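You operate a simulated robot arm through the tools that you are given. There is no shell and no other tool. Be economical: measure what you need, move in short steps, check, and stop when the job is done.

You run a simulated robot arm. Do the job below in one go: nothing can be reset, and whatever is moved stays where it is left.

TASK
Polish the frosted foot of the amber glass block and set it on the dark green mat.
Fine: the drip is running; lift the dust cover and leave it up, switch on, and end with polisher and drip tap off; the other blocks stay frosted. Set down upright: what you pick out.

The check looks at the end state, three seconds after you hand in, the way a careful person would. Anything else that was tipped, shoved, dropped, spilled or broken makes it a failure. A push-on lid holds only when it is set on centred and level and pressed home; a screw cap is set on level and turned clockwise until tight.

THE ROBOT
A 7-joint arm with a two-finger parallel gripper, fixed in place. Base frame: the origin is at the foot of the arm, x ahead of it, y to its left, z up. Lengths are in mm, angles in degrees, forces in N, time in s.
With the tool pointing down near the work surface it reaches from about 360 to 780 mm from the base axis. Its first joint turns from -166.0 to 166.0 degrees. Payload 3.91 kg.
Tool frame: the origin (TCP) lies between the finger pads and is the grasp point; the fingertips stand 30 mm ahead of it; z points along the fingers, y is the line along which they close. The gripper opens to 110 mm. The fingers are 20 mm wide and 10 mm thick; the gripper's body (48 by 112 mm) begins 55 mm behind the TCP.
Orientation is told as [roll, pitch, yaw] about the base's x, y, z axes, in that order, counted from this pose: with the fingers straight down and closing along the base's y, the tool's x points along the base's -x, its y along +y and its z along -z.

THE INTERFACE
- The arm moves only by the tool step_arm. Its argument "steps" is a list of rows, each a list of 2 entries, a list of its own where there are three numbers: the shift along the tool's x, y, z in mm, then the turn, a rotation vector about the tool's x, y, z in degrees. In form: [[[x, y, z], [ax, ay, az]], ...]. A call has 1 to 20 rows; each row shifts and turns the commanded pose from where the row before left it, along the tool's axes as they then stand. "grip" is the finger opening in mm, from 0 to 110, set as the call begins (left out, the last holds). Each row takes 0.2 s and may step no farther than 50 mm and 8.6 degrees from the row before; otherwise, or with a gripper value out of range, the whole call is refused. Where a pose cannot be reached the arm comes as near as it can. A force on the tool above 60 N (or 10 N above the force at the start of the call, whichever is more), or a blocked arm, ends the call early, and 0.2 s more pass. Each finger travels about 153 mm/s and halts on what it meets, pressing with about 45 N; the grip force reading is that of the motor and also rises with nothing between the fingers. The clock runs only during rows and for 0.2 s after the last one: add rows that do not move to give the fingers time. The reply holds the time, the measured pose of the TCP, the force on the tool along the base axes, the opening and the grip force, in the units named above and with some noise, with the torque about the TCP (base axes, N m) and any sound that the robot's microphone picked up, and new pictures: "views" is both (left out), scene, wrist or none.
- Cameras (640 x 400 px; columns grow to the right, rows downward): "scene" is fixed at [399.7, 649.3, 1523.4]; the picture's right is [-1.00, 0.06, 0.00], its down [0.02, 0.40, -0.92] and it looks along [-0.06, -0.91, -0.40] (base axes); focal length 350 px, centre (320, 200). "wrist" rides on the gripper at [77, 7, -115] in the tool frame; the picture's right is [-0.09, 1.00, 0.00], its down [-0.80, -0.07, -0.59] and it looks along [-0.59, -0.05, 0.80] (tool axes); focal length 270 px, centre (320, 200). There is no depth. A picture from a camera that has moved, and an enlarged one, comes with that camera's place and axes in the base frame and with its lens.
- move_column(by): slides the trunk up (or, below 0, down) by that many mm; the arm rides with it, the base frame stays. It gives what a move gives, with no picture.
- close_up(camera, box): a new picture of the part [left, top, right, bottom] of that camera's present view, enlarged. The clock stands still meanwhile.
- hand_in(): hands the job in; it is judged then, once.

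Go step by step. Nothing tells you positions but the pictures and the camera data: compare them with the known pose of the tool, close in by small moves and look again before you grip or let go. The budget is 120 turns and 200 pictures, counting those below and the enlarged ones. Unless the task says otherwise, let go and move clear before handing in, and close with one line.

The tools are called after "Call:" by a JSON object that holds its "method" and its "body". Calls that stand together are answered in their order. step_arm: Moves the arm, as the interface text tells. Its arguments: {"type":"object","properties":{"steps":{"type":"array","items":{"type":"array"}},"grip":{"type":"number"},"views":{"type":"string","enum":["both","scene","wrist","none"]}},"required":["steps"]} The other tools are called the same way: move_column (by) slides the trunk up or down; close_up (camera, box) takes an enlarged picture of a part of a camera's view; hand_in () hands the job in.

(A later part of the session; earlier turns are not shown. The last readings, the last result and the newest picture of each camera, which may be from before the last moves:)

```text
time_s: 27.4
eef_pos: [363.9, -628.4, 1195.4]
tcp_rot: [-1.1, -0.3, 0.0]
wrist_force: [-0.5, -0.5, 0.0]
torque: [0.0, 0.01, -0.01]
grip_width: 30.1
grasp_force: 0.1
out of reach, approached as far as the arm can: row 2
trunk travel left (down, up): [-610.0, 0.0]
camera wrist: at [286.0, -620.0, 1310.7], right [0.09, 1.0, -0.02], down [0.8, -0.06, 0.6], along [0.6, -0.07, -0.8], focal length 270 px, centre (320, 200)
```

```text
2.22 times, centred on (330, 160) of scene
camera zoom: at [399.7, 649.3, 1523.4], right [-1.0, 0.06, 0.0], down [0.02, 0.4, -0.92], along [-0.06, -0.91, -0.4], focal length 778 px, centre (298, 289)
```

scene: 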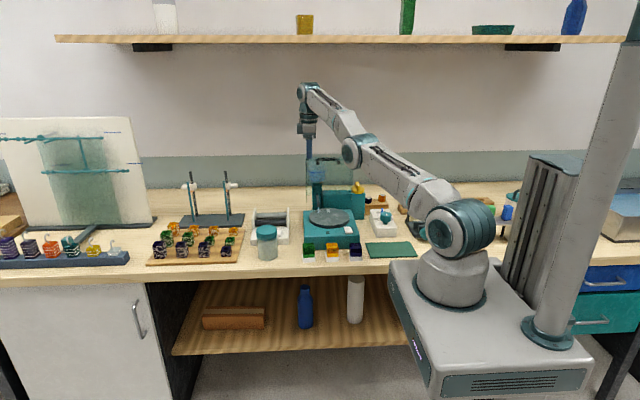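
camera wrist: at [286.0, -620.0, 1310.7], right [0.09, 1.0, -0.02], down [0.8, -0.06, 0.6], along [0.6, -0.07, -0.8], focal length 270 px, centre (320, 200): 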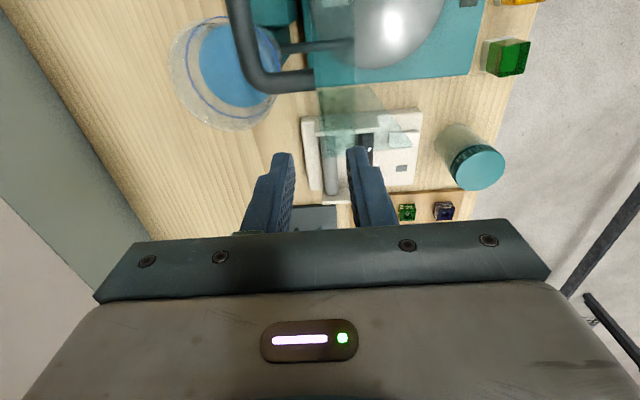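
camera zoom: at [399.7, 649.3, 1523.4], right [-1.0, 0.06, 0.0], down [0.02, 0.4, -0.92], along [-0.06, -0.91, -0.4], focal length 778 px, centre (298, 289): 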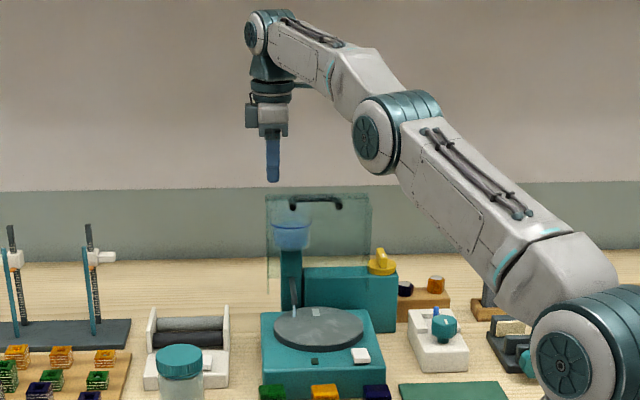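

Call:
{"method": "step_arm", "body": {"steps": [[[0, 15, 0], [0, 0, 0]], [[0, 15, 0], [0, 0, 0]], [[0, 0, 0], [0, 0, 0]]], "views": "none"}}

```text
time_s: 28.2
eef_pos: [363.4, -596.9, 1196.1]
tcp_rot: [-1.1, -0.5, -0.1]
wrist_force: [0.5, 0.2, -0.7]
torque: [-0.02, 0.01, 0.02]
grip_width: 30.3
grasp_force: 0.0
trunk travel left (down, up): [-610.0, 0.0]
```

Good, it moves normally now. Go in front of the polisher, above the switch.

Call:
{"method": "step_arm", "body": {"steps": [[[20, 40, 0], [1.1, 0.5, 0]], [[30, 38, 0], [0, 0, 0]], [[35, 35, 10], [0, 0, 0]], [[30, 20, 30], [0, 0, 0]], [[20, 0, 40], [0, 0, 0]], [[0, 0, 40], [0, 0, 0]], [[0, 0, 0], [0, 0, 0]]], "grip": 0, "views": "both"}}

Call:
{"method": "close_up", "body": {"camera": "wrist", "box": [160, 60, 480, 260]}}

```text
refused: row 3 steps farther than a row can; nothing moved
```

```text
2.00 times, centred on (320, 160) of wrist
camera zoom: at [286.0, -589.3, 1310.8], right [0.09, 1.0, -0.02], down [0.8, -0.06, 0.6], along [0.6, -0.07, -0.8], focal length 541 px, centre (320, 280)
```

zoom: 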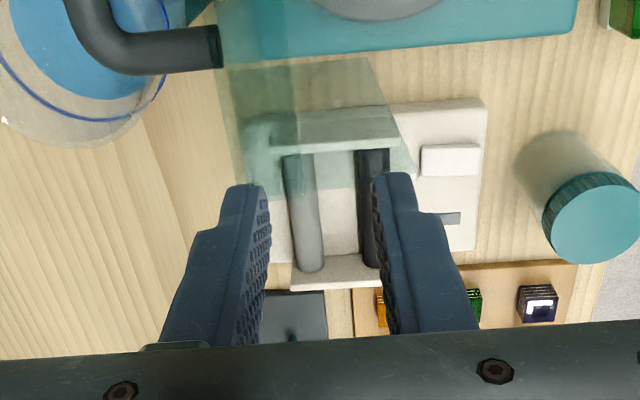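

Call:
{"method": "step_arm", "body": {"steps": [[[20, 40, 0], [1.1, 0.5, 0]], [[30, 38, 0], [0, 0, 0]], [[30, 33, 10], [0, 0, 0]], [[30, 20, 30], [0, 0, 0]], [[20, 0, 40], [0, 0, 0]], [[0, 0, 40], [0, 0, 0]], [[0, 0, 0], [0, 0, 0]]], "grip": 0, "views": "wrist"}}

Call:
{"method": "close_up", "body": {"camera": "wrist", "box": [160, 0, 520, 240]}}

```text
time_s: 29.8
eef_pos: [235.5, -470.9, 1071.3]
tcp_rot: [-2.3, 0.0, -0.1]
wrist_force: [0.7, 0.0, -0.8]
torque: [-0.02, 0.0, 0.03]
grip_width: 0.1
grasp_force: 38.2
trunk travel left (down, up): [-610.0, 0.0]
camera wrist: at [158.4, -460.1, 1186.5], right [0.09, 1.0, -0.04], down [0.8, -0.05, 0.6], along [0.59, -0.09, -0.8], focal length 270 px, centre (320, 200)
```

wrist: 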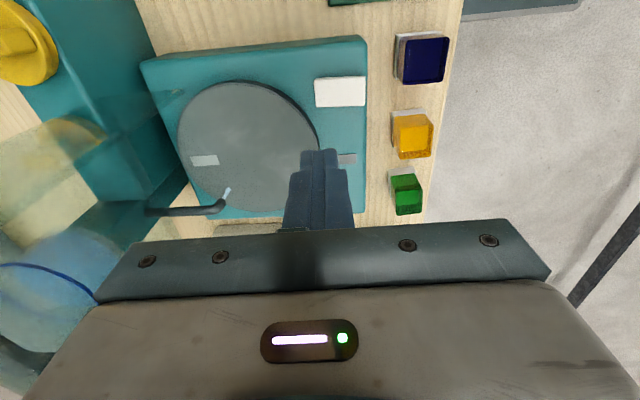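

```text
1.67 times, centred on (340, 120) of wrist
camera zoom: at [158.4, -460.1, 1186.5], right [0.09, 1.0, -0.04], down [0.8, -0.05, 0.6], along [0.59, -0.09, -0.8], focal length 450 px, centre (287, 333)
```

zoom: 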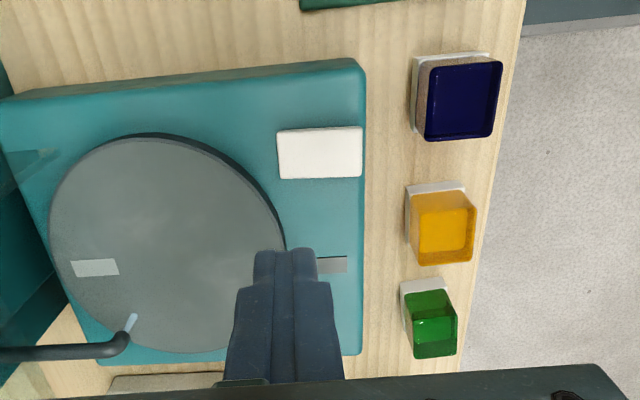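

Fix the small roll and zoom on the rocker switch from both cameras.

Call:
{"method": "step_arm", "body": {"steps": [[[10, 0, 0], [-2.3, 0, 0]], [[30, 10, 30], [0, 0, 0]], [[20, 10, 30], [0, 0, 0]], [[0, 0, 0], [0, 0, 0]]], "views": "none"}}

Call:
{"method": "close_up", "body": {"camera": "wrist", "box": [220, 0, 480, 240]}}

Call:
{"method": "close_up", "body": {"camera": "scene", "box": [325, 215, 365, 245]}}

```text
time_s: 30.8
eef_pos: [175.4, -448.1, 1012.1]
tcp_rot: [0.0, -0.1, -0.2]
wrist_force: [0.5, -0.1, -0.2]
torque: [0.0, -0.02, 0.0]
grip_width: 0.3
grasp_force: 38.1
trunk travel left (down, up): [-610.0, 0.0]
```

```text
1.67 times, centred on (350, 120) of wrist
camera zoom: at [98.2, -443.1, 1127.7], right [0.09, 1.0, 0.0], down [0.8, -0.07, 0.59], along [0.59, -0.05, -0.8], focal length 450 px, centre (270, 333)
```

zoom: 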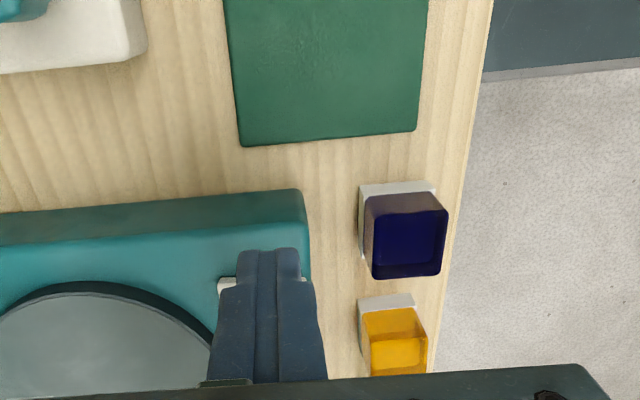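

```text
13.33 times, centred on (345, 230) of scene
camera zoom: at [399.7, 649.3, 1523.4], right [-1.0, 0.06, 0.0], down [0.02, 0.4, -0.92], along [-0.06, -0.91, -0.4], focal length 4671 px, centre (-13, -200)
```

zoom: 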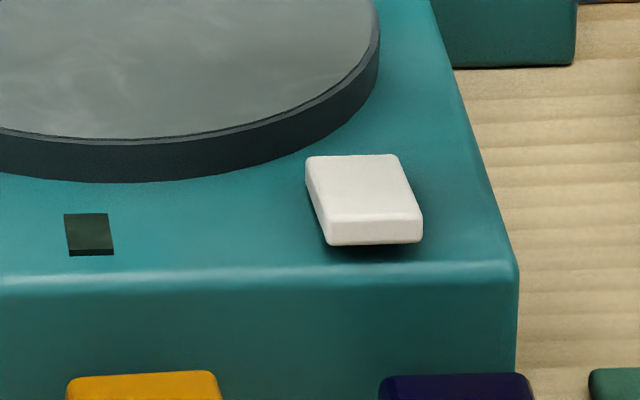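

The rocker's front end is raised, so press there: around (230,-443). Mat spans about x -4..165, y -465..-365. Position above the rocker front.

Call:
{"method": "step_arm", "body": {"steps": [[[-30, 3, 0], [0, 0, 0]], [[-25, 2, 0], [0, 0, 0]], [[0, 0, 30], [0, 0, 0]], [[0, 0, 0], [0, 0, 0]]], "views": "none"}}

Call:
{"method": "close_up", "body": {"camera": "scene", "box": [320, 190, 370, 245]}}

Call:
{"method": "close_up", "body": {"camera": "wrist", "box": [220, 60, 480, 240]}}

```text
time_s: 31.8
eef_pos: [229.0, -445.5, 979.3]
tcp_rot: [0.0, 0.0, -0.2]
wrist_force: [-0.1, 0.2, 0.3]
torque: [-0.01, 0.01, 0.07]
grip_width: 0.0
grasp_force: 37.4
trunk travel left (down, up): [-610.0, 0.0]
```

```text
7.27 times, centred on (345, 218) of scene
camera zoom: at [399.7, 649.3, 1523.4], right [-1.0, 0.06, 0.0], down [0.02, 0.4, -0.92], along [-0.06, -0.91, -0.4], focal length 2548 px, centre (138, 73)
```

zoom: 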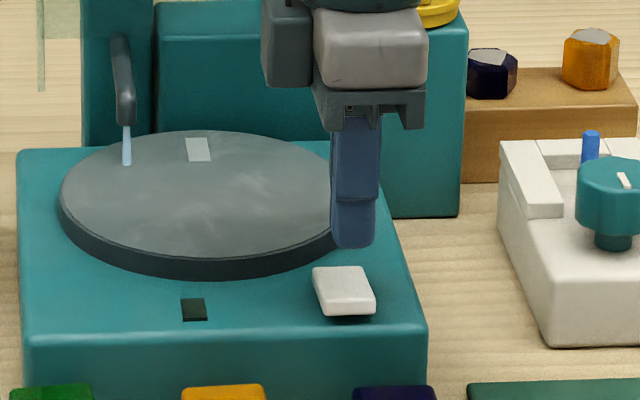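

```text
2.22 times, centred on (350, 150) of wrist
camera zoom: at [152.0, -439.2, 1095.7], right [0.09, 1.0, 0.0], down [0.8, -0.07, 0.59], along [0.59, -0.05, -0.8], focal length 601 px, centre (253, 311)
```

zoom: 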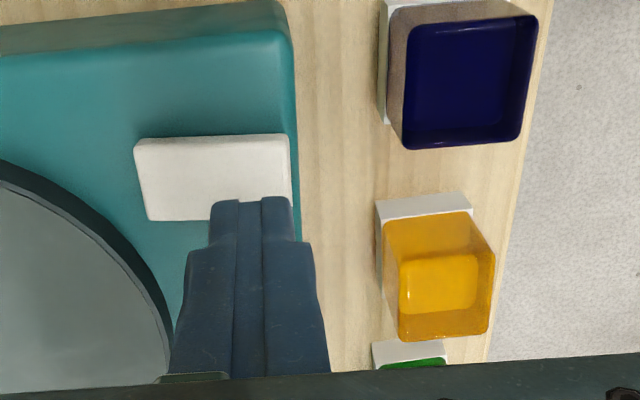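

Tip is right over the rocker front. Press down gently.

Call:
{"method": "step_arm", "body": {"steps": [[[0, 2, 12], [0, 0, 0]], [[0, 0, 9], [0, 0, 0]], [[0, 0, 4], [0, 0, 0]], [[0, 0, 3], [0, 0, 0]], [[0, 0, 3], [0, 0, 0]]], "views": "none"}}

Call:
{"method": "close_up", "body": {"camera": "scene", "box": [320, 190, 370, 245]}}

```text
time_s: 33.0
eef_pos: [227.2, -443.0, 951.7]
tcp_rot: [-0.1, 0.0, 0.0]
wrist_force: [-2.2, 2.7, 3.4]
torque: [0.03, 0.05, -0.02]
grip_width: 0.1
grasp_force: 37.7
trunk travel left (down, up): [-610.0, 0.0]
```

```text
7.27 times, centred on (345, 218) of scene
camera zoom: at [399.7, 649.3, 1523.4], right [-1.0, 0.06, 0.0], down [0.02, 0.4, -0.92], along [-0.06, -0.91, -0.4], focal length 2548 px, centre (138, 73)
```

zoom: 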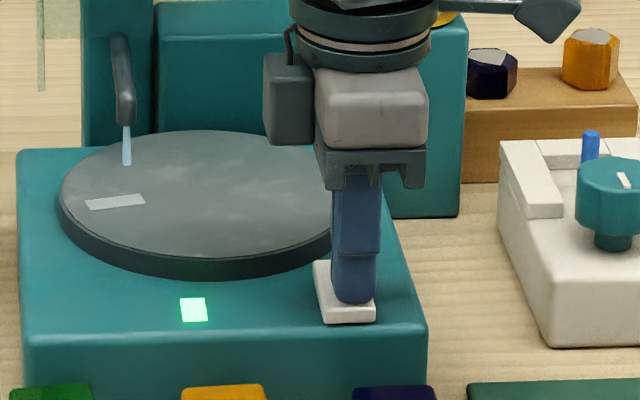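

Green lamp is on and the wheel is turning. Now rise and go above the amber block.

Call:
{"method": "step_arm", "body": {"steps": [[[0, 0, -40], [0, 0, 0]], [[0, 0, -40], [0, 0, 0]], [[-30, 30, 0], [0, 0, 0]], [[-30, 35, 0], [0, 0, 0]], [[0, 0, 0], [0, 0, 0]]], "grip": 80, "views": "wrist"}}

Call:
{"method": "close_up", "body": {"camera": "wrist", "box": [180, 60, 460, 240]}}

Call:
{"method": "close_up", "body": {"camera": "scene", "box": [290, 190, 390, 265]}}

```text
time_s: 34.2
eef_pos: [289.3, -381.5, 1031.0]
tcp_rot: [0.0, 0.0, -0.1]
wrist_force: [-0.1, 0.2, -1.1]
torque: [0.03, -0.01, 0.01]
grip_width: 79.8
grasp_force: 0.1
trunk travel left (down, up): [-610.0, 0.0]
camera wrist: at [211.8, -374.4, 1147.2], right [0.09, 1.0, 0.0], down [0.8, -0.07, 0.59], along [0.59, -0.05, -0.8], focal length 270 px, centre (320, 200)
```

wrist: 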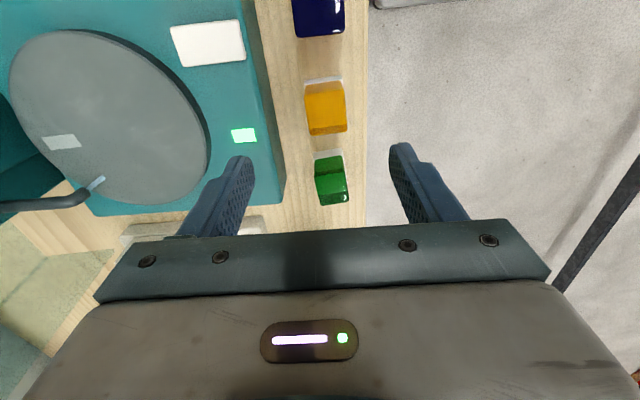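

```text
2.22 times, centred on (320, 150) of wrist
camera zoom: at [211.8, -374.4, 1147.2], right [0.09, 1.0, 0.0], down [0.8, -0.07, 0.59], along [0.59, -0.05, -0.8], focal length 601 px, centre (320, 311)
```

zoom: 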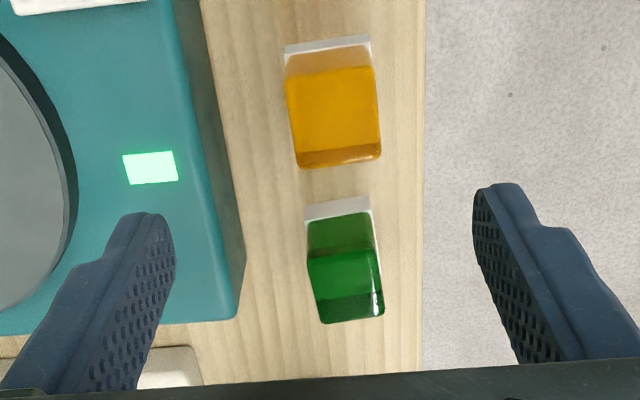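

```text
5.33 times, centred on (340, 228) of scene
camera zoom: at [399.7, 649.3, 1523.4], right [-1.0, 0.06, 0.0], down [0.02, 0.4, -0.92], along [-0.06, -0.91, -0.4], focal length 1868 px, centre (213, 53)
```

zoom: 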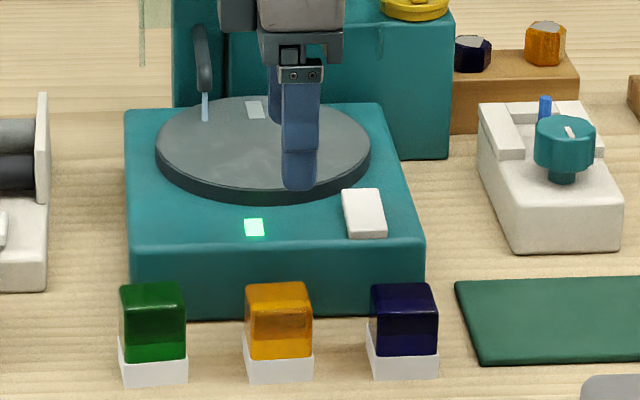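

Amber block is about 40×40×52 mm at ≈(295,-376). Lower partway with a 64 mm opening and check alignment.

Call:
{"method": "step_arm", "body": {"steps": [[[-5, 4, 40], [0, 0, 0]], [[0, 0, 40], [0, 0, 0]], [[0, 0, 0], [0, 0, 0]]], "grip": 64, "views": "wrist"}}

Call:
{"method": "close_up", "body": {"camera": "wrist", "box": [180, 60, 460, 240]}}

Call:
{"method": "close_up", "body": {"camera": "scene", "box": [290, 190, 390, 265]}}

```text
time_s: 35.0
eef_pos: [293.2, -374.3, 950.6]
tcp_rot: [0.0, 0.0, -0.1]
wrist_force: [0.0, 0.4, 0.8]
torque: [0.02, 0.0, 0.02]
grip_width: 64.0
grasp_force: 0.0
trunk travel left (down, up): [-610.0, 0.0]
camera wrist: at [216.7, -367.9, 1065.8], right [0.09, 1.0, 0.0], down [0.8, -0.07, 0.59], along [0.59, -0.05, -0.8], focal length 270 px, centre (320, 200)
```

wrist: 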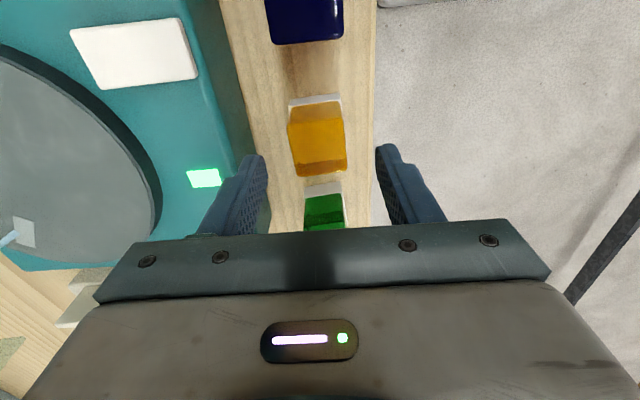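

```text
2.22 times, centred on (320, 150) of wrist
camera zoom: at [216.7, -367.9, 1065.8], right [0.09, 1.0, 0.0], down [0.8, -0.07, 0.59], along [0.59, -0.05, -0.8], focal length 601 px, centre (320, 311)
```

zoom: 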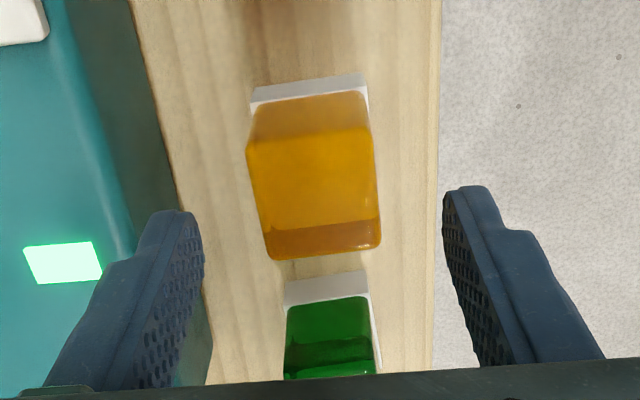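

```text
5.33 times, centred on (340, 228) of scene
camera zoom: at [399.7, 649.3, 1523.4], right [-1.0, 0.06, 0.0], down [0.02, 0.4, -0.92], along [-0.06, -0.91, -0.4], focal length 1868 px, centre (213, 53)
```

zoom: 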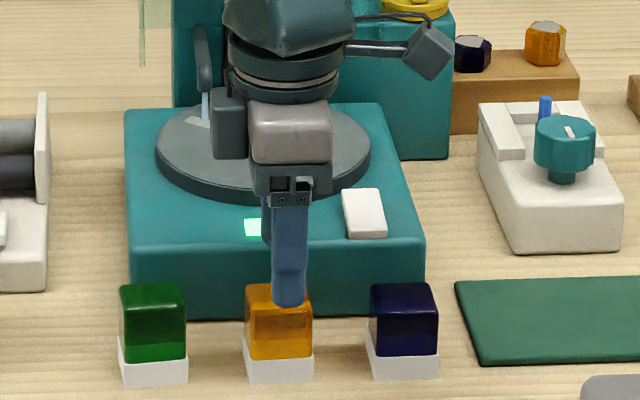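

Block centre ≈(299,-377). Adjust, descend to TCP z≈890 and check.

Call:
{"method": "step_arm", "body": {"steps": [[[-6, -2.5, 20], [0, 0, 0]], [[0, 0, 20], [0, 0, 0]], [[0, 0, 17], [0, 0, 0]], [[0, 0, 0], [0, 0, 0]]], "views": "wrist"}}

Call:
{"method": "close_up", "body": {"camera": "scene", "box": [300, 210, 370, 265]}}

```text
time_s: 36.0
eef_pos: [300.5, -377.0, 892.4]
tcp_rot: [0.0, 0.0, -0.1]
wrist_force: [1.3, -0.2, 0.2]
torque: [0.0, -0.02, -0.01]
grip_width: 64.0
grasp_force: 0.1
trunk travel left (down, up): [-610.0, 0.0]
camera wrist: at [223.9, -371.2, 1007.9], right [0.09, 1.0, 0.0], down [0.8, -0.07, 0.59], along [0.59, -0.05, -0.8], focal length 270 px, centre (320, 200)
```

wrist: 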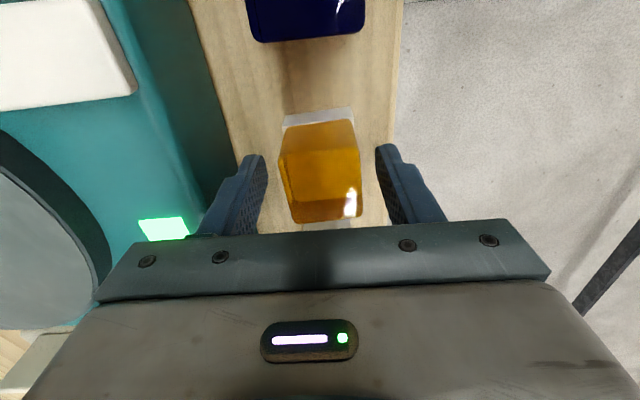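

```text
7.27 times, centred on (335, 238) of scene
camera zoom: at [399.7, 649.3, 1523.4], right [-1.0, 0.06, 0.0], down [0.02, 0.4, -0.92], along [-0.06, -0.91, -0.4], focal length 2548 px, centre (211, -73)
```

zoom: 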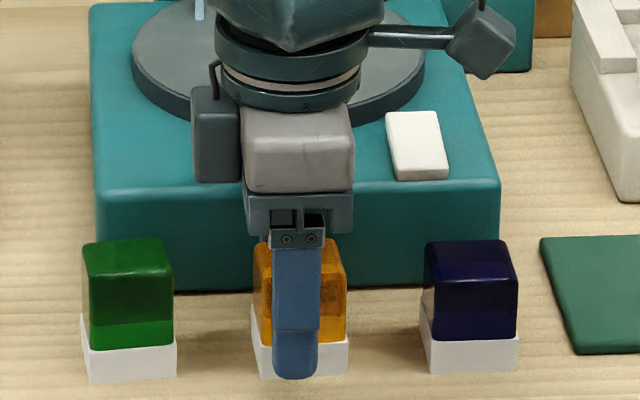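

Raise 7 mm to keep clear of the frosted foot, then close.

Call:
{"method": "step_arm", "body": {"steps": [[[0, 0, -7], [0, 0, 0]], [[0, 0, 0], [0, 0, 0]]], "views": "none"}}

Call:
{"method": "step_arm", "body": {"steps": [[[0, 0, 0], [0, 0, 0]], [[0, 0, 0], [0, 0, 0]], [[0, 0, 0], [0, 0, 0]]], "grip": 0, "views": "wrist"}}

```text
time_s: 36.6
eef_pos: [299.3, -376.6, 899.1]
tcp_rot: [-0.1, 0.0, -0.1]
wrist_force: [0.3, 0.1, 0.7]
torque: [0.01, 0.0, 0.04]
grip_width: 64.0
grasp_force: 0.1
trunk travel left (down, up): [-610.0, 0.0]
```

```text
time_s: 37.4
eef_pos: [300.0, -376.1, 899.8]
tcp_rot: [0.0, 0.0, -0.2]
wrist_force: [0.9, 0.0, 0.9]
torque: [-0.02, 0.06, 0.06]
grip_width: 36.4
grasp_force: 45.1
trunk travel left (down, up): [-610.0, 0.0]
camera wrist: at [222.8, -371.1, 1015.5], right [0.09, 1.0, 0.0], down [0.8, -0.07, 0.59], along [0.59, -0.05, -0.8], focal length 270 px, centre (320, 200)
```

wrist: 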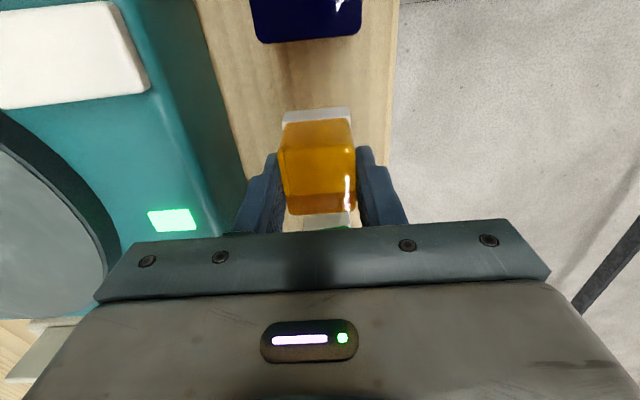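

Gripped (36 mm). Lift and carry over the wheel's front-left area, around (255,-535).

Call:
{"method": "step_arm", "body": {"steps": [[[0, 0, -20], [0, 0, 0]], [[0, 0, -40], [0, 0, 0]], [[0, 0, -40], [0, 0, 0]], [[10, -40, 0], [0, 0, 0]], [[15, -40, 0], [0, 0, 0]], [[15, -40, 0], [0, 0, 0]], [[5, -39, 0], [0, 0, 0]], [[0, 0, 0], [0, 0, 0]]], "views": "both"}}

Call:
{"method": "close_up", "body": {"camera": "scene", "box": [290, 170, 370, 250]}}

Call:
{"method": "close_up", "body": {"camera": "wrist", "box": [180, 60, 460, 240]}}

```text
time_s: 39.2
eef_pos: [256.1, -537.5, 999.7]
tcp_rot: [0.0, 0.1, -0.1]
wrist_force: [-0.1, 0.7, -2.4]
torque: [0.02, -0.05, -0.02]
grip_width: 36.8
grasp_force: 44.6
trunk travel left (down, up): [-610.0, 0.0]
camera wrist: at [178.9, -531.0, 1115.1], right [0.09, 1.0, 0.0], down [0.8, -0.07, 0.59], along [0.59, -0.05, -0.8], focal length 270 px, centre (320, 200)
```

scene: 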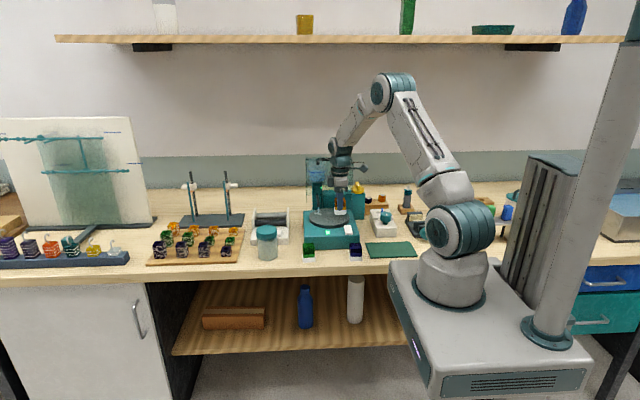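
wrist: 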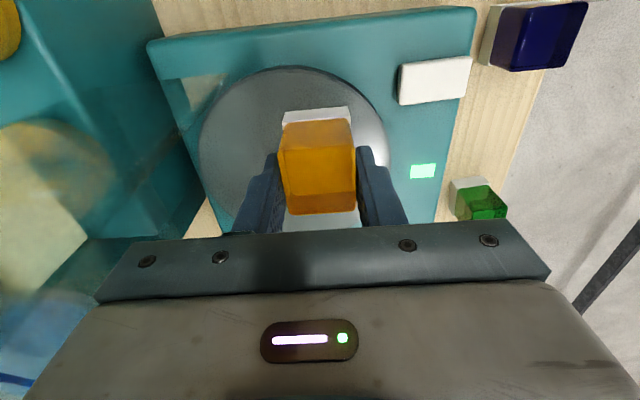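

```text
5.00 times, centred on (330, 210) of scene
camera zoom: at [399.7, 649.3, 1523.4], right [-1.0, 0.06, 0.0], down [0.02, 0.4, -0.92], along [-0.06, -0.91, -0.4], focal length 1752 px, centre (270, 150)
```

zoom: 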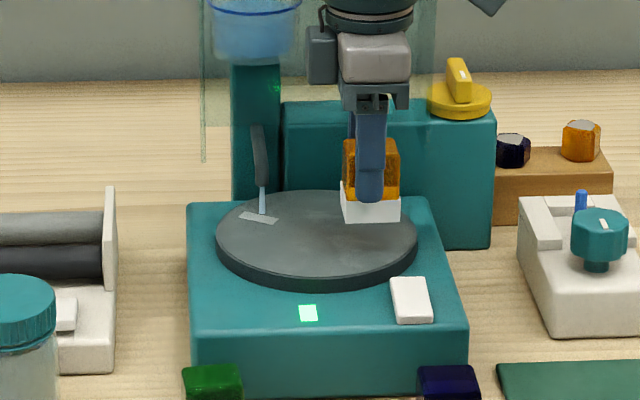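

```text
2.22 times, centred on (320, 150) of wrist
camera zoom: at [178.9, -531.0, 1115.1], right [0.09, 1.0, 0.0], down [0.8, -0.07, 0.59], along [0.59, -0.05, -0.8], focal length 601 px, centre (320, 311)
```

zoom: 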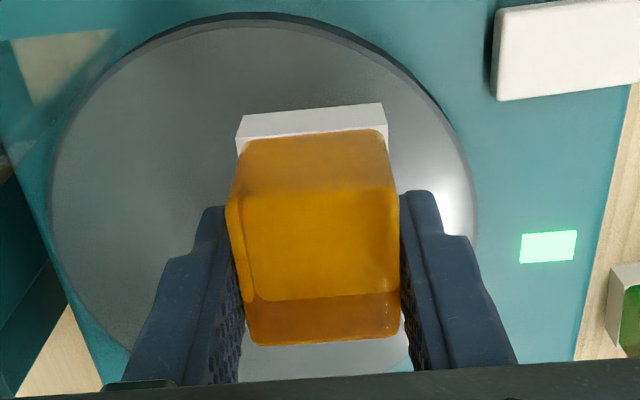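

Move a touch toward the wheel's centre, then descend in small steps until light contact.

Call:
{"method": "step_arm", "body": {"steps": [[[-11, 0, 8], [0, 0, 0]], [[0, 0, 8], [0, 0, 0]], [[0, 0, 5], [0, 0, 0]], [[0, 0, 0], [0, 0, 0]]], "views": "none"}}

Call:
{"method": "close_up", "body": {"camera": "scene", "box": [300, 180, 360, 240]}}

```text
time_s: 40.2
eef_pos: [264.7, -537.2, 979.6]
tcp_rot: [0.0, 0.0, -0.1]
wrist_force: [0.2, 0.8, -1.8]
torque: [0.0, 0.01, 0.02]
grip_width: 36.8
grasp_force: 44.6
trunk travel left (down, up): [-610.0, 0.0]
```

```text
6.67 times, centred on (330, 210) of scene
camera zoom: at [399.7, 649.3, 1523.4], right [-1.0, 0.06, 0.0], down [0.02, 0.4, -0.92], along [-0.06, -0.91, -0.4], focal length 2335 px, centre (253, 133)
```

zoom: 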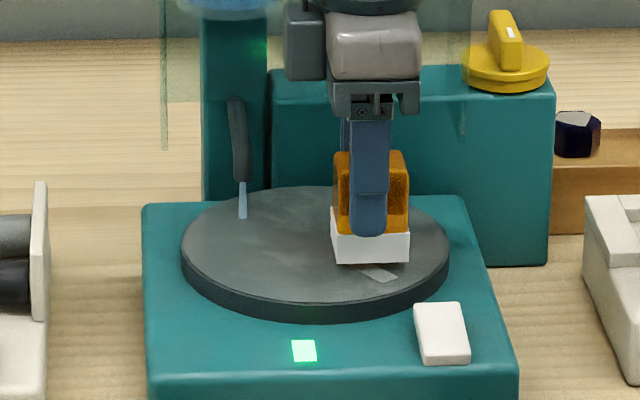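

Call:
{"method": "step_arm", "body": {"steps": [[[0, 0, 3], [0, 0, 0]], [[0, 0, 2], [0, 0, 0]], [[0, 0, 1], [0, 0, 0]]], "views": "none"}}

```text
time_s: 41.0
eef_pos: [264.7, -537.0, 972.6]
tcp_rot: [0.0, 0.0, -0.1]
wrist_force: [-0.1, 1.3, -2.8]
torque: [0.01, 0.02, 0.03]
grip_width: 36.6
grasp_force: 45.0
trunk travel left (down, up): [-610.0, 0.0]
```

Call:
{"method": "step_arm", "body": {"steps": [[[0, 0, 1.5], [0, 0, 0]], [[0, 0, 1.5], [0, 0, 0]], [[0, 0, 1], [0, 0, 0]]], "views": "none"}}

Call:
{"method": "close_up", "body": {"camera": "scene", "box": [300, 180, 360, 240]}}

```text
time_s: 41.8
eef_pos: [263.6, -536.6, 972.0]
tcp_rot: [-0.2, 0.0, -0.1]
wrist_force: [0.2, -0.9, 16.1]
torque: [0.31, 0.26, 0.0]
grip_width: 36.4
grasp_force: 45.2
trunk travel left (down, up): [-610.0, 0.0]
```

```text
6.67 times, centred on (330, 210) of scene
camera zoom: at [399.7, 649.3, 1523.4], right [-1.0, 0.06, 0.0], down [0.02, 0.4, -0.92], along [-0.06, -0.91, -0.4], focal length 2335 px, centre (253, 133)
```

zoom: 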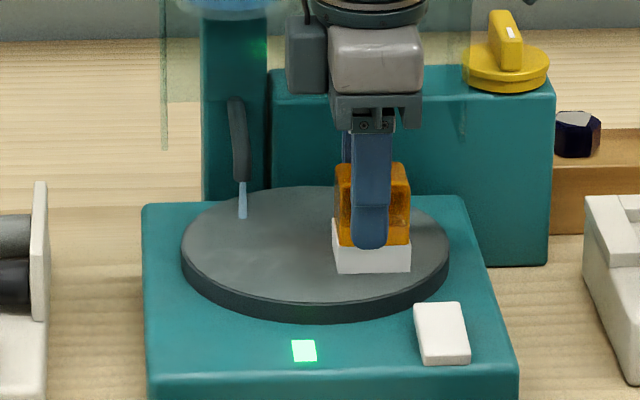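

Contact at ~16 N. Hold for about 3 s and look.

Call:
{"method": "step_arm", "body": {"steps": [[[0, 0, 0], [0, 0, 0]], [[0, 0, 0], [0, 0, 0]], [[0, 0, 0], [0, 0, 0]], [[0, 0, 0], [0, 0, 0]], [[0, 0, 0], [0, 0, 0]], [[0, 0, 0], [0, 0, 0]], [[0, 0, 0], [0, 0, 0]], [[0, 0, 0], [0, 0, 0]], [[0, 0, 0], [0, 0, 0]], [[0, 0, 0], [0, 0, 0]], [[0, 0, 0], [0, 0, 0]], [[0, 0, 0], [0, 0, 0]], [[0, 0, 0], [0, 0, 0]], [[0, 0, 0], [0, 0, 0]], [[0, 0, 0], [0, 0, 0]]], "views": "none"}}

Call:
{"method": "close_up", "body": {"camera": "scene", "box": [300, 180, 360, 240]}}

```text
time_s: 45.0
eef_pos: [264.0, -536.3, 970.9]
tcp_rot: [-0.2, -0.1, -0.1]
wrist_force: [2.8, -5.8, 31.4]
torque: [0.04, 0.18, 0.06]
grip_width: 36.6
grasp_force: 45.3
trunk travel left (down, up): [-610.0, 0.0]
```

```text
6.67 times, centred on (330, 210) of scene
camera zoom: at [399.7, 649.3, 1523.4], right [-1.0, 0.06, 0.0], down [0.02, 0.4, -0.92], along [-0.06, -0.91, -0.4], focal length 2335 px, centre (253, 133)
```

zoom: 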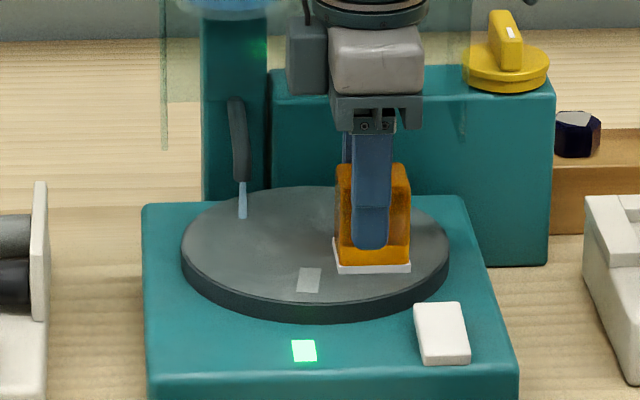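

The frost is clearing: most of it gone. Ease pressure slightly and continue ~1.2 s.

Call:
{"method": "step_arm", "body": {"steps": [[[0, 0, -0.5], [0, 0, 0]], [[0, 0, 0], [0, 0, 0]], [[0, 0, 0], [0, 0, 0]], [[0, 0, 0], [0, 0, 0]], [[0, 0, 0], [0, 0, 0]]], "views": "none"}}

Call:
{"method": "close_up", "body": {"camera": "scene", "box": [300, 180, 360, 240]}}

```text
time_s: 46.2
eef_pos: [264.7, -534.6, 971.2]
tcp_rot: [-0.1, 0.0, -0.1]
wrist_force: [1.5, -6.8, 27.9]
torque: [-0.05, 0.07, 0.02]
grip_width: 36.4
grasp_force: 45.3
trunk travel left (down, up): [-610.0, 0.0]
```

```text
6.67 times, centred on (330, 210) of scene
camera zoom: at [399.7, 649.3, 1523.4], right [-1.0, 0.06, 0.0], down [0.02, 0.4, -0.92], along [-0.06, -0.91, -0.4], focal length 2335 px, centre (253, 133)
```

zoom: 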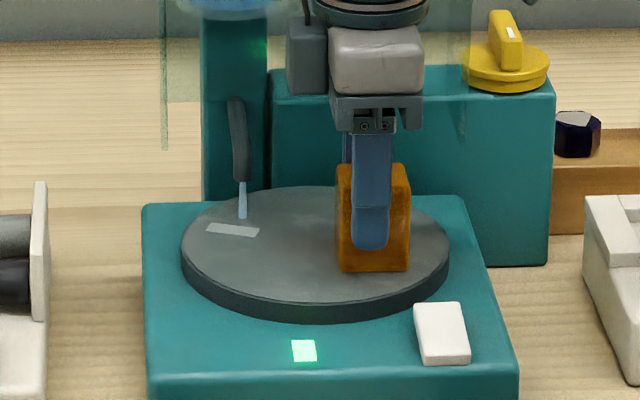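

Foot is fully clear. A short extra pass, then lift and carry over the mat.

Call:
{"method": "step_arm", "body": {"steps": [[[0, 0, 0], [0, 0, 0]], [[0, 0, 0], [0, 0, 0]], [[0, 0, -20], [0, 0, 0]], [[0, 0, -40], [0, 0, 0]], [[30, 25, 0], [0, 0, 0]], [[40, 25, 0], [0, 0, 0]], [[40, 25, 0], [0, 0, 0]], [[35, 25, 0], [0, 0, 0]], [[20, 20, 0], [0, 0, 0]], [[0, 0, 0], [0, 0, 0]]], "views": "wrist"}}

Call:
{"method": "close_up", "body": {"camera": "scene", "box": [300, 170, 440, 270]}}

```text
time_s: 48.4
eef_pos: [98.9, -417.5, 1028.5]
tcp_rot: [0.0, 0.2, -0.1]
wrist_force: [-0.1, 0.4, -1.4]
torque: [-0.02, 0.0, -0.01]
grip_width: 36.5
grasp_force: 44.9
trunk travel left (down, up): [-610.0, 0.0]
camera wrist: at [22.5, -411.3, 1143.8], right [0.09, 1.0, 0.0], down [0.8, -0.07, 0.59], along [0.59, -0.05, -0.8], focal length 270 px, centre (320, 200)
```

wrist: 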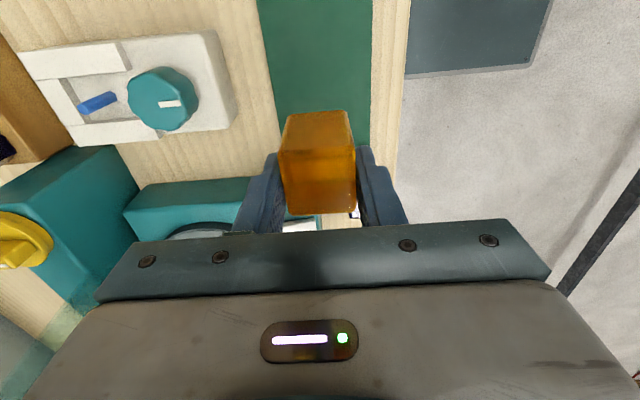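

```text
4.00 times, centred on (370, 220) of scene
camera zoom: at [399.7, 649.3, 1523.4], right [-1.0, 0.06, 0.0], down [0.02, 0.4, -0.92], along [-0.06, -0.91, -0.4], focal length 1401 px, centre (120, 120)
```

zoom: 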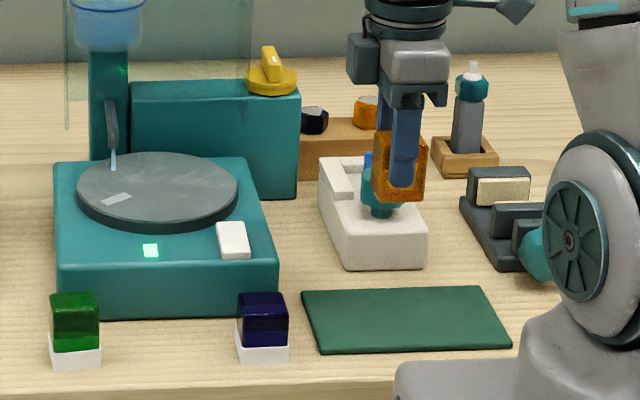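

Block hangs over the mat. Descend and feel for contact.

Call:
{"method": "step_arm", "body": {"steps": [[[5, 0, 40], [0, 0, 0]], [[0, 0, 40], [0, 0, 0]], [[0, 0, 25], [0, 0, 0]], [[0, 0, 8], [0, 0, 0]], [[0, 0, 0], [0, 0, 0]]], "views": "wrist"}}

Call:
{"method": "close_up", "body": {"camera": "scene", "box": [360, 200, 440, 270]}}

```text
time_s: 49.6
eef_pos: [94.0, -417.8, 918.1]
tcp_rot: [0.1, 0.1, 0.0]
wrist_force: [-0.8, -0.4, -1.9]
torque: [0.0, -0.03, 0.0]
grip_width: 36.5
grasp_force: 44.8
trunk travel left (down, up): [-610.0, 0.0]
camera wrist: at [18.6, -412.1, 1033.5], right [0.09, 1.0, 0.0], down [0.8, -0.07, 0.59], along [0.59, -0.05, -0.8], focal length 270 px, centre (320, 200)
```

wrist: 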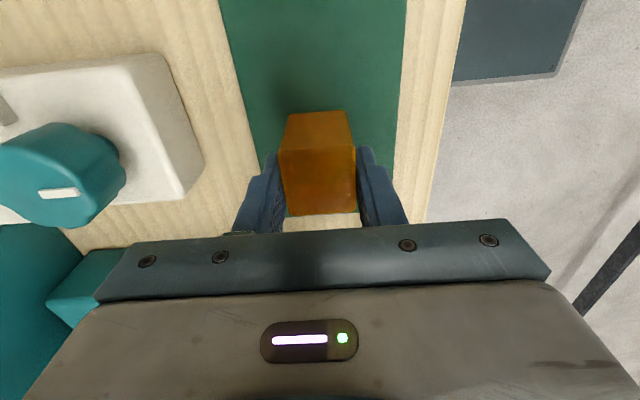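

```text
5.71 times, centred on (400, 235) of scene
camera zoom: at [399.7, 649.3, 1523.4], right [-1.0, 0.06, 0.0], down [0.02, 0.4, -0.92], along [-0.06, -0.91, -0.4], focal length 2002 px, centre (-137, 0)
```

zoom: 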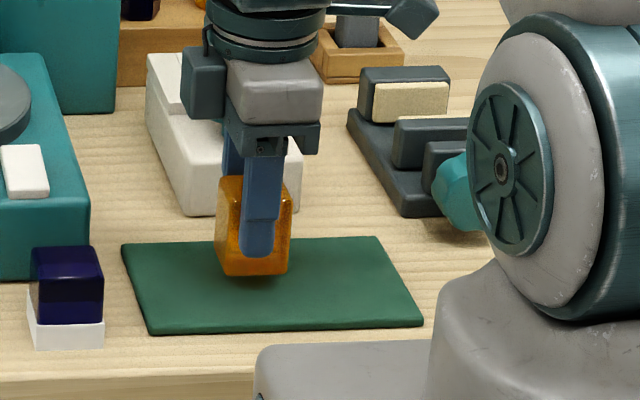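

Call:
{"method": "step_arm", "body": {"steps": [[[0, 0, 3], [0, 0, 0]], [[0, 0, 3], [0, 0, 0]], [[0, 0, 2], [0, 0, 0]], [[0, 0, 2], [0, 0, 0]]], "views": "none"}}

```text
time_s: 50.6
eef_pos: [95.3, -417.4, 906.9]
tcp_rot: [0.0, 0.0, -0.1]
wrist_force: [-1.2, 1.7, 4.7]
torque: [0.13, -0.09, -0.04]
grip_width: 36.7
grasp_force: 45.1
trunk travel left (down, up): [-610.0, 0.0]
```

Touching (≈5 N). One more millimetre check, then open.

Call:
{"method": "step_arm", "body": {"steps": [[[0, 0, 0.5], [0, 0, 0]], [[0, 0, 0], [0, 0, 0]]], "views": "none"}}

Call:
{"method": "step_arm", "body": {"steps": [[[0, 0, 0], [0, 0, 0]], [[0, 0, 0], [0, 0, 0]], [[0, 0, -30], [0, 0, 0]], [[0, 0, -40], [0, 0, 0]], [[0, 0, -40], [0, 0, 0]], [[0, 0, 0], [0, 0, 0]]], "grip": 56, "views": "wrist"}}

Call:
{"method": "close_up", "body": {"camera": "scene", "box": [360, 200, 440, 270]}}

```text
time_s: 51.2
eef_pos: [95.2, -418.6, 907.5]
tcp_rot: [-0.2, 0.0, 0.1]
wrist_force: [0.3, 0.6, 19.7]
torque: [0.38, -0.06, 0.05]
grip_width: 36.7
grasp_force: 44.9
trunk travel left (down, up): [-610.0, 0.0]
```

```text
time_s: 52.6
eef_pos: [92.6, -418.2, 1016.0]
tcp_rot: [0.0, 0.0, -0.1]
wrist_force: [-0.5, -0.3, 0.5]
torque: [0.02, -0.02, 0.01]
grip_width: 56.0
grasp_force: 0.2
trunk travel left (down, up): [-610.0, 0.0]
camera wrist: at [15.7, -412.1, 1131.3], right [0.09, 1.0, 0.0], down [0.8, -0.07, 0.59], along [0.59, -0.05, -0.8], focal length 270 px, centre (320, 200)
```

wrist: 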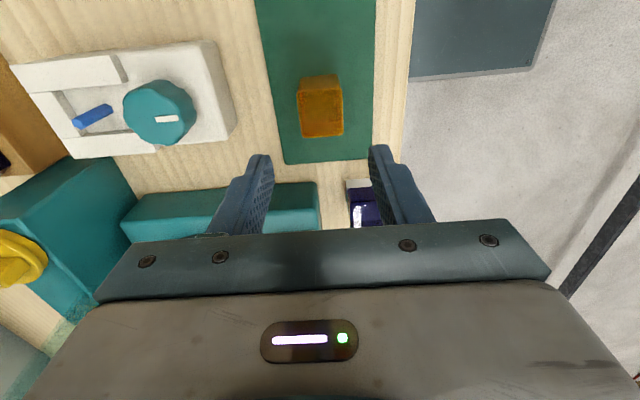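

```text
5.71 times, centred on (400, 235) of scene
camera zoom: at [399.7, 649.3, 1523.4], right [-1.0, 0.06, 0.0], down [0.02, 0.4, -0.92], along [-0.06, -0.91, -0.4], focal length 2002 px, centre (-137, 0)
```

zoom: 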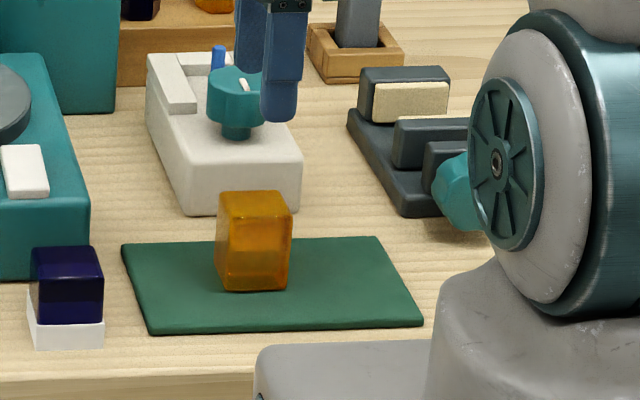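

Block stands upright and clear on the mat. Now to the switch's rear end (≈(230,-474)) to turn off.

Call:
{"method": "step_arm", "body": {"steps": [[[-40, -15, 0], [0, 0, 0]], [[-40, -15, 0], [0, 0, 0]], [[-40, -15, 0], [0, 0, 0]], [[-17, -11, 20], [0, 0, 0]], [[0, 0, 20], [0, 0, 0]], [[0, 0, 0], [0, 0, 0]]], "grip": 0, "views": "wrist"}}

Call:
{"method": "close_up", "body": {"camera": "scene", "box": [320, 190, 370, 245]}}

```text
time_s: 54.0
eef_pos: [232.5, -472.8, 976.5]
tcp_rot: [0.1, 0.1, 0.0]
wrist_force: [0.0, -0.5, 0.9]
torque: [0.01, -0.02, 0.04]
grip_width: 0.0
grasp_force: 37.0
trunk travel left (down, up): [-610.0, 0.0]
camera wrist: at [155.1, -467.5, 1091.8], right [0.09, 1.0, 0.0], down [0.8, -0.07, 0.59], along [0.59, -0.05, -0.8], focal length 270 px, centre (320, 200)
```

wrist: 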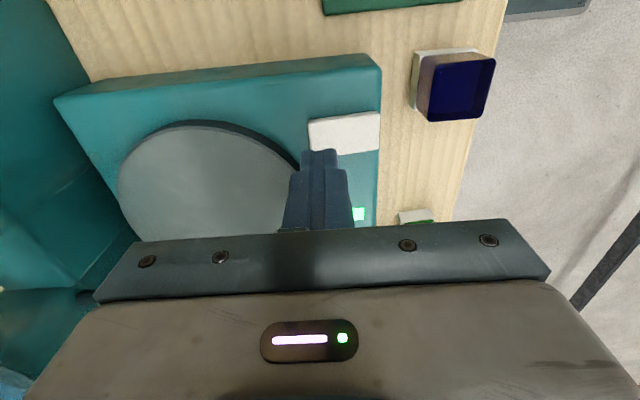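

```text
7.27 times, centred on (345, 218) of scene
camera zoom: at [399.7, 649.3, 1523.4], right [-1.0, 0.06, 0.0], down [0.02, 0.4, -0.92], along [-0.06, -0.91, -0.4], focal length 2548 px, centre (138, 73)
```

zoom: 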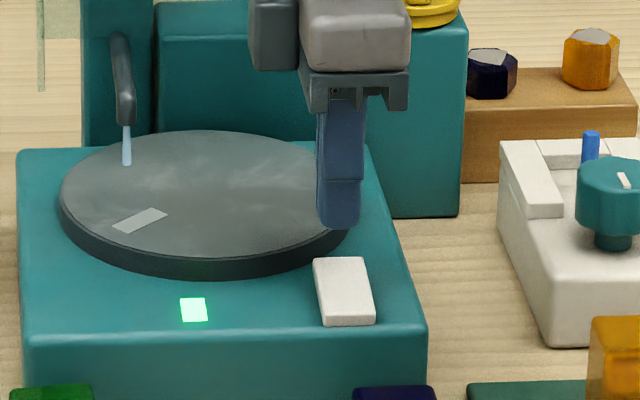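

Call:
{"method": "step_arm", "body": {"steps": [[[4, 2, 10], [0, 0, 0]], [[0, 0, 8], [0, 0, 0]], [[0, 0, 4], [0, 0, 0]], [[0, 0, 3], [0, 0, 0]]], "views": "none"}}

Call:
{"method": "close_up", "body": {"camera": "scene", "box": [320, 190, 370, 245]}}

```text
time_s: 55.0
eef_pos: [228.1, -471.5, 952.9]
tcp_rot: [-0.1, 0.0, -0.1]
wrist_force: [0.1, -1.0, 0.2]
torque: [-0.04, -0.03, 0.03]
grip_width: 0.2
grasp_force: 37.6
trunk travel left (down, up): [-610.0, 0.0]
```

```text
7.27 times, centred on (345, 218) of scene
camera zoom: at [399.7, 649.3, 1523.4], right [-1.0, 0.06, 0.0], down [0.02, 0.4, -0.92], along [-0.06, -0.91, -0.4], focal length 2548 px, centre (138, 73)
```

zoom: 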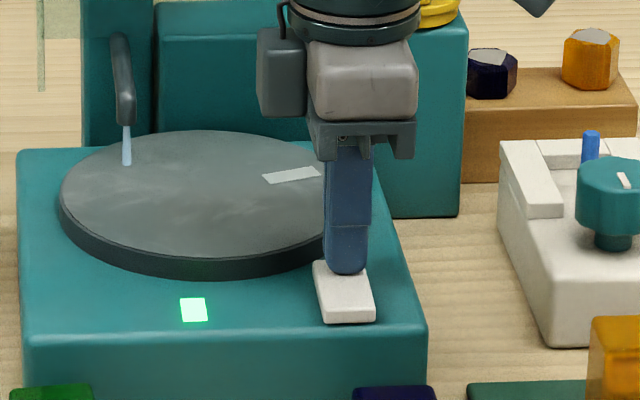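

Call:
{"method": "step_arm", "body": {"steps": [[[0, 0, 2], [0, 0, 0]], [[0, 0, 2], [0, 0, 0]]], "views": "none"}}

Call:
{"method": "close_up", "body": {"camera": "scene", "box": [320, 190, 370, 245]}}

```text
time_s: 55.6
eef_pos: [228.5, -471.6, 950.4]
tcp_rot: [-0.3, -0.2, -0.1]
wrist_force: [0.0, -4.1, 23.1]
torque: [0.07, 0.01, 0.0]
grip_width: 0.1
grasp_force: 38.1
trunk travel left (down, up): [-610.0, 0.0]
```

```text
7.27 times, centred on (345, 218) of scene
camera zoom: at [399.7, 649.3, 1523.4], right [-1.0, 0.06, 0.0], down [0.02, 0.4, -0.92], along [-0.06, -0.91, -0.4], focal length 2548 px, centre (138, 73)
```

zoom: 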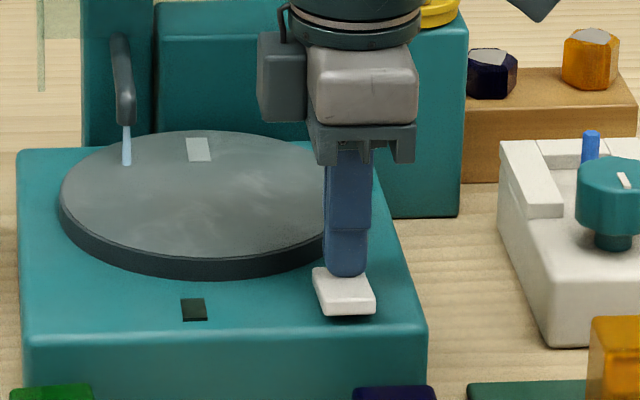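

Polisher is off. Rise and move around on the -x side to look at the yellow drip tap.

Call:
{"method": "step_arm", "body": {"steps": [[[0, 0, -40], [0, 0, 0]], [[0, 0, -45], [0, 0, 0]], [[0, 0, -45], [0, 0, 0]], [[45, -10, 0], [0, 0, 0]], [[45, -15, 0], [0, 0, 0]], [[45, -20, 0], [0, 0, 0]], [[30, -35, 0], [0, 0, 0]], [[0, -40, 0], [0, 0, 0]], [[0, 0, 0], [0, 0, 0]]], "views": "both"}}

Call:
{"method": "close_up", "body": {"camera": "wrist", "box": [140, 40, 400, 240]}}

Call:
{"method": "close_up", "body": {"camera": "scene", "box": [310, 155, 380, 205]}}

```text
time_s: 57.6
eef_pos: [59.6, -589.6, 1078.1]
tcp_rot: [0.0, 0.0, -0.1]
wrist_force: [0.4, 0.2, 0.0]
torque: [0.0, 0.01, -0.02]
grip_width: 0.1
grasp_force: 38.4
trunk travel left (down, up): [-610.0, 0.0]
camera wrist: at [-15.9, -583.8, 1194.2], right [0.09, 1.0, 0.0], down [0.8, -0.07, 0.59], along [0.59, -0.05, -0.8], focal length 270 px, centre (320, 200)
```

scene: 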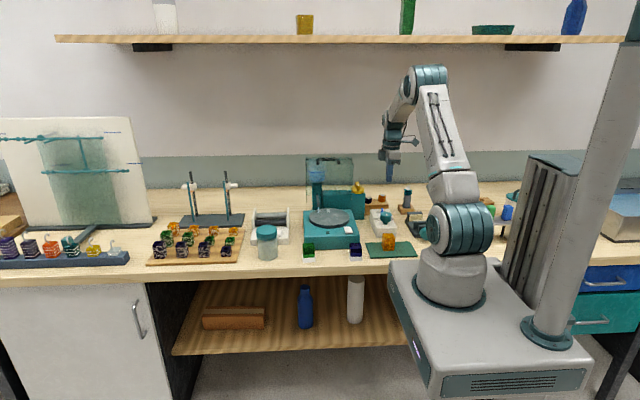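
wrist: 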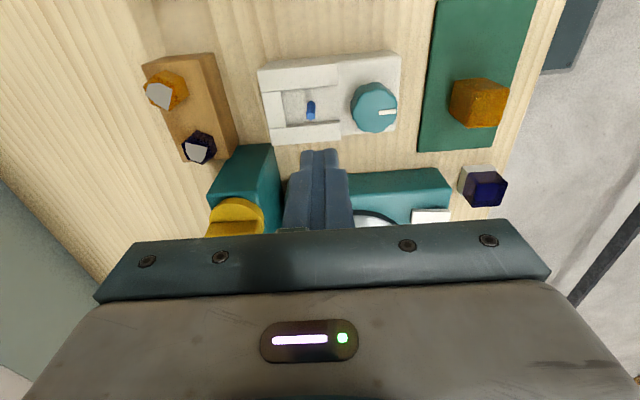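

```text
2.00 times, centred on (270, 140) of wrist
camera zoom: at [-15.9, -583.8, 1194.2], right [0.09, 1.0, 0.0], down [0.8, -0.07, 0.59], along [0.59, -0.05, -0.8], focal length 541 px, centre (420, 320)
```

zoom: 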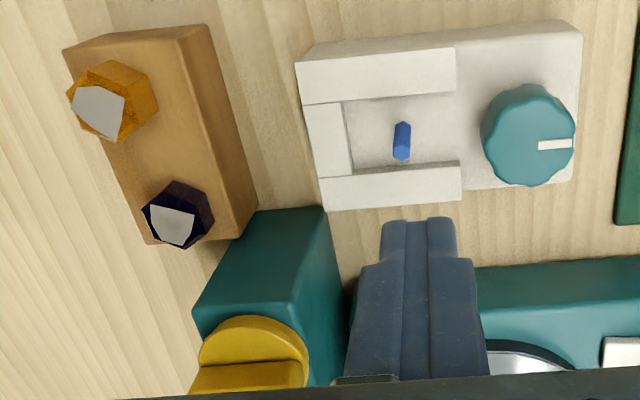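

```text
8.00 times, centred on (345, 180) of scene
camera zoom: at [399.7, 649.3, 1523.4], right [-1.0, 0.06, 0.0], down [0.02, 0.4, -0.92], along [-0.06, -0.91, -0.4], focal length 2802 px, centre (120, 360)
```

zoom: 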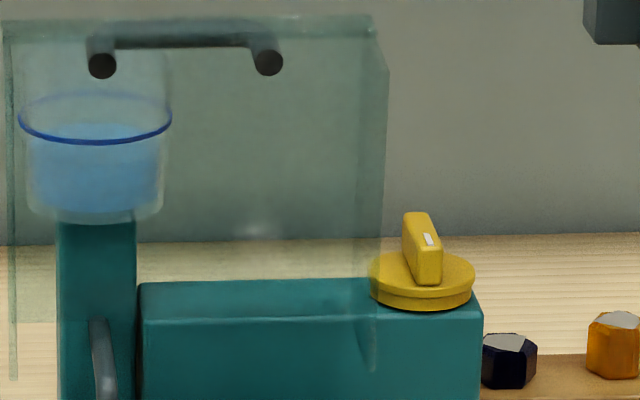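

The tap's fin points along y with its mark at the front. Plan: yaw the tool 90° so the fingers straddle the fin, approach from the -x side, grip, and turn clockwise. First yaw and view.

Call:
{"method": "step_arm", "body": {"steps": [[[0, 0, -4], [0, 0, -8.2]], [[0, 0, -4], [0, 0, -8.2]], [[0, 0, -4], [0, 0, -8.2]], [[0, 0, -4], [0, 0, -8.2]], [[0, 0, -4], [0, 0, -8.2]], [[0, 0, 0], [0, 0, -8.2]], [[0, 0, 0], [0, 0, -8.2]], [[0, 0, 0], [0, 0, -8.2]], [[0, 0, 0], [0, 0, -8.2]], [[0, 0, 0], [0, 0, -8.2]], [[0, 0, 0], [0, 0, -8]], [[0, 0, 0], [0, 0, 0]]], "grip": 50, "views": "none"}}

```text
time_s: 60.2
eef_pos: [62.4, -591.0, 1096.7]
tcp_rot: [0.2, 0.1, 90.0]
wrist_force: [-0.5, -0.4, -0.6]
torque: [0.02, -0.04, 0.01]
grip_width: 50.3
grasp_force: 0.0
trunk travel left (down, up): [-610.0, 0.0]
```

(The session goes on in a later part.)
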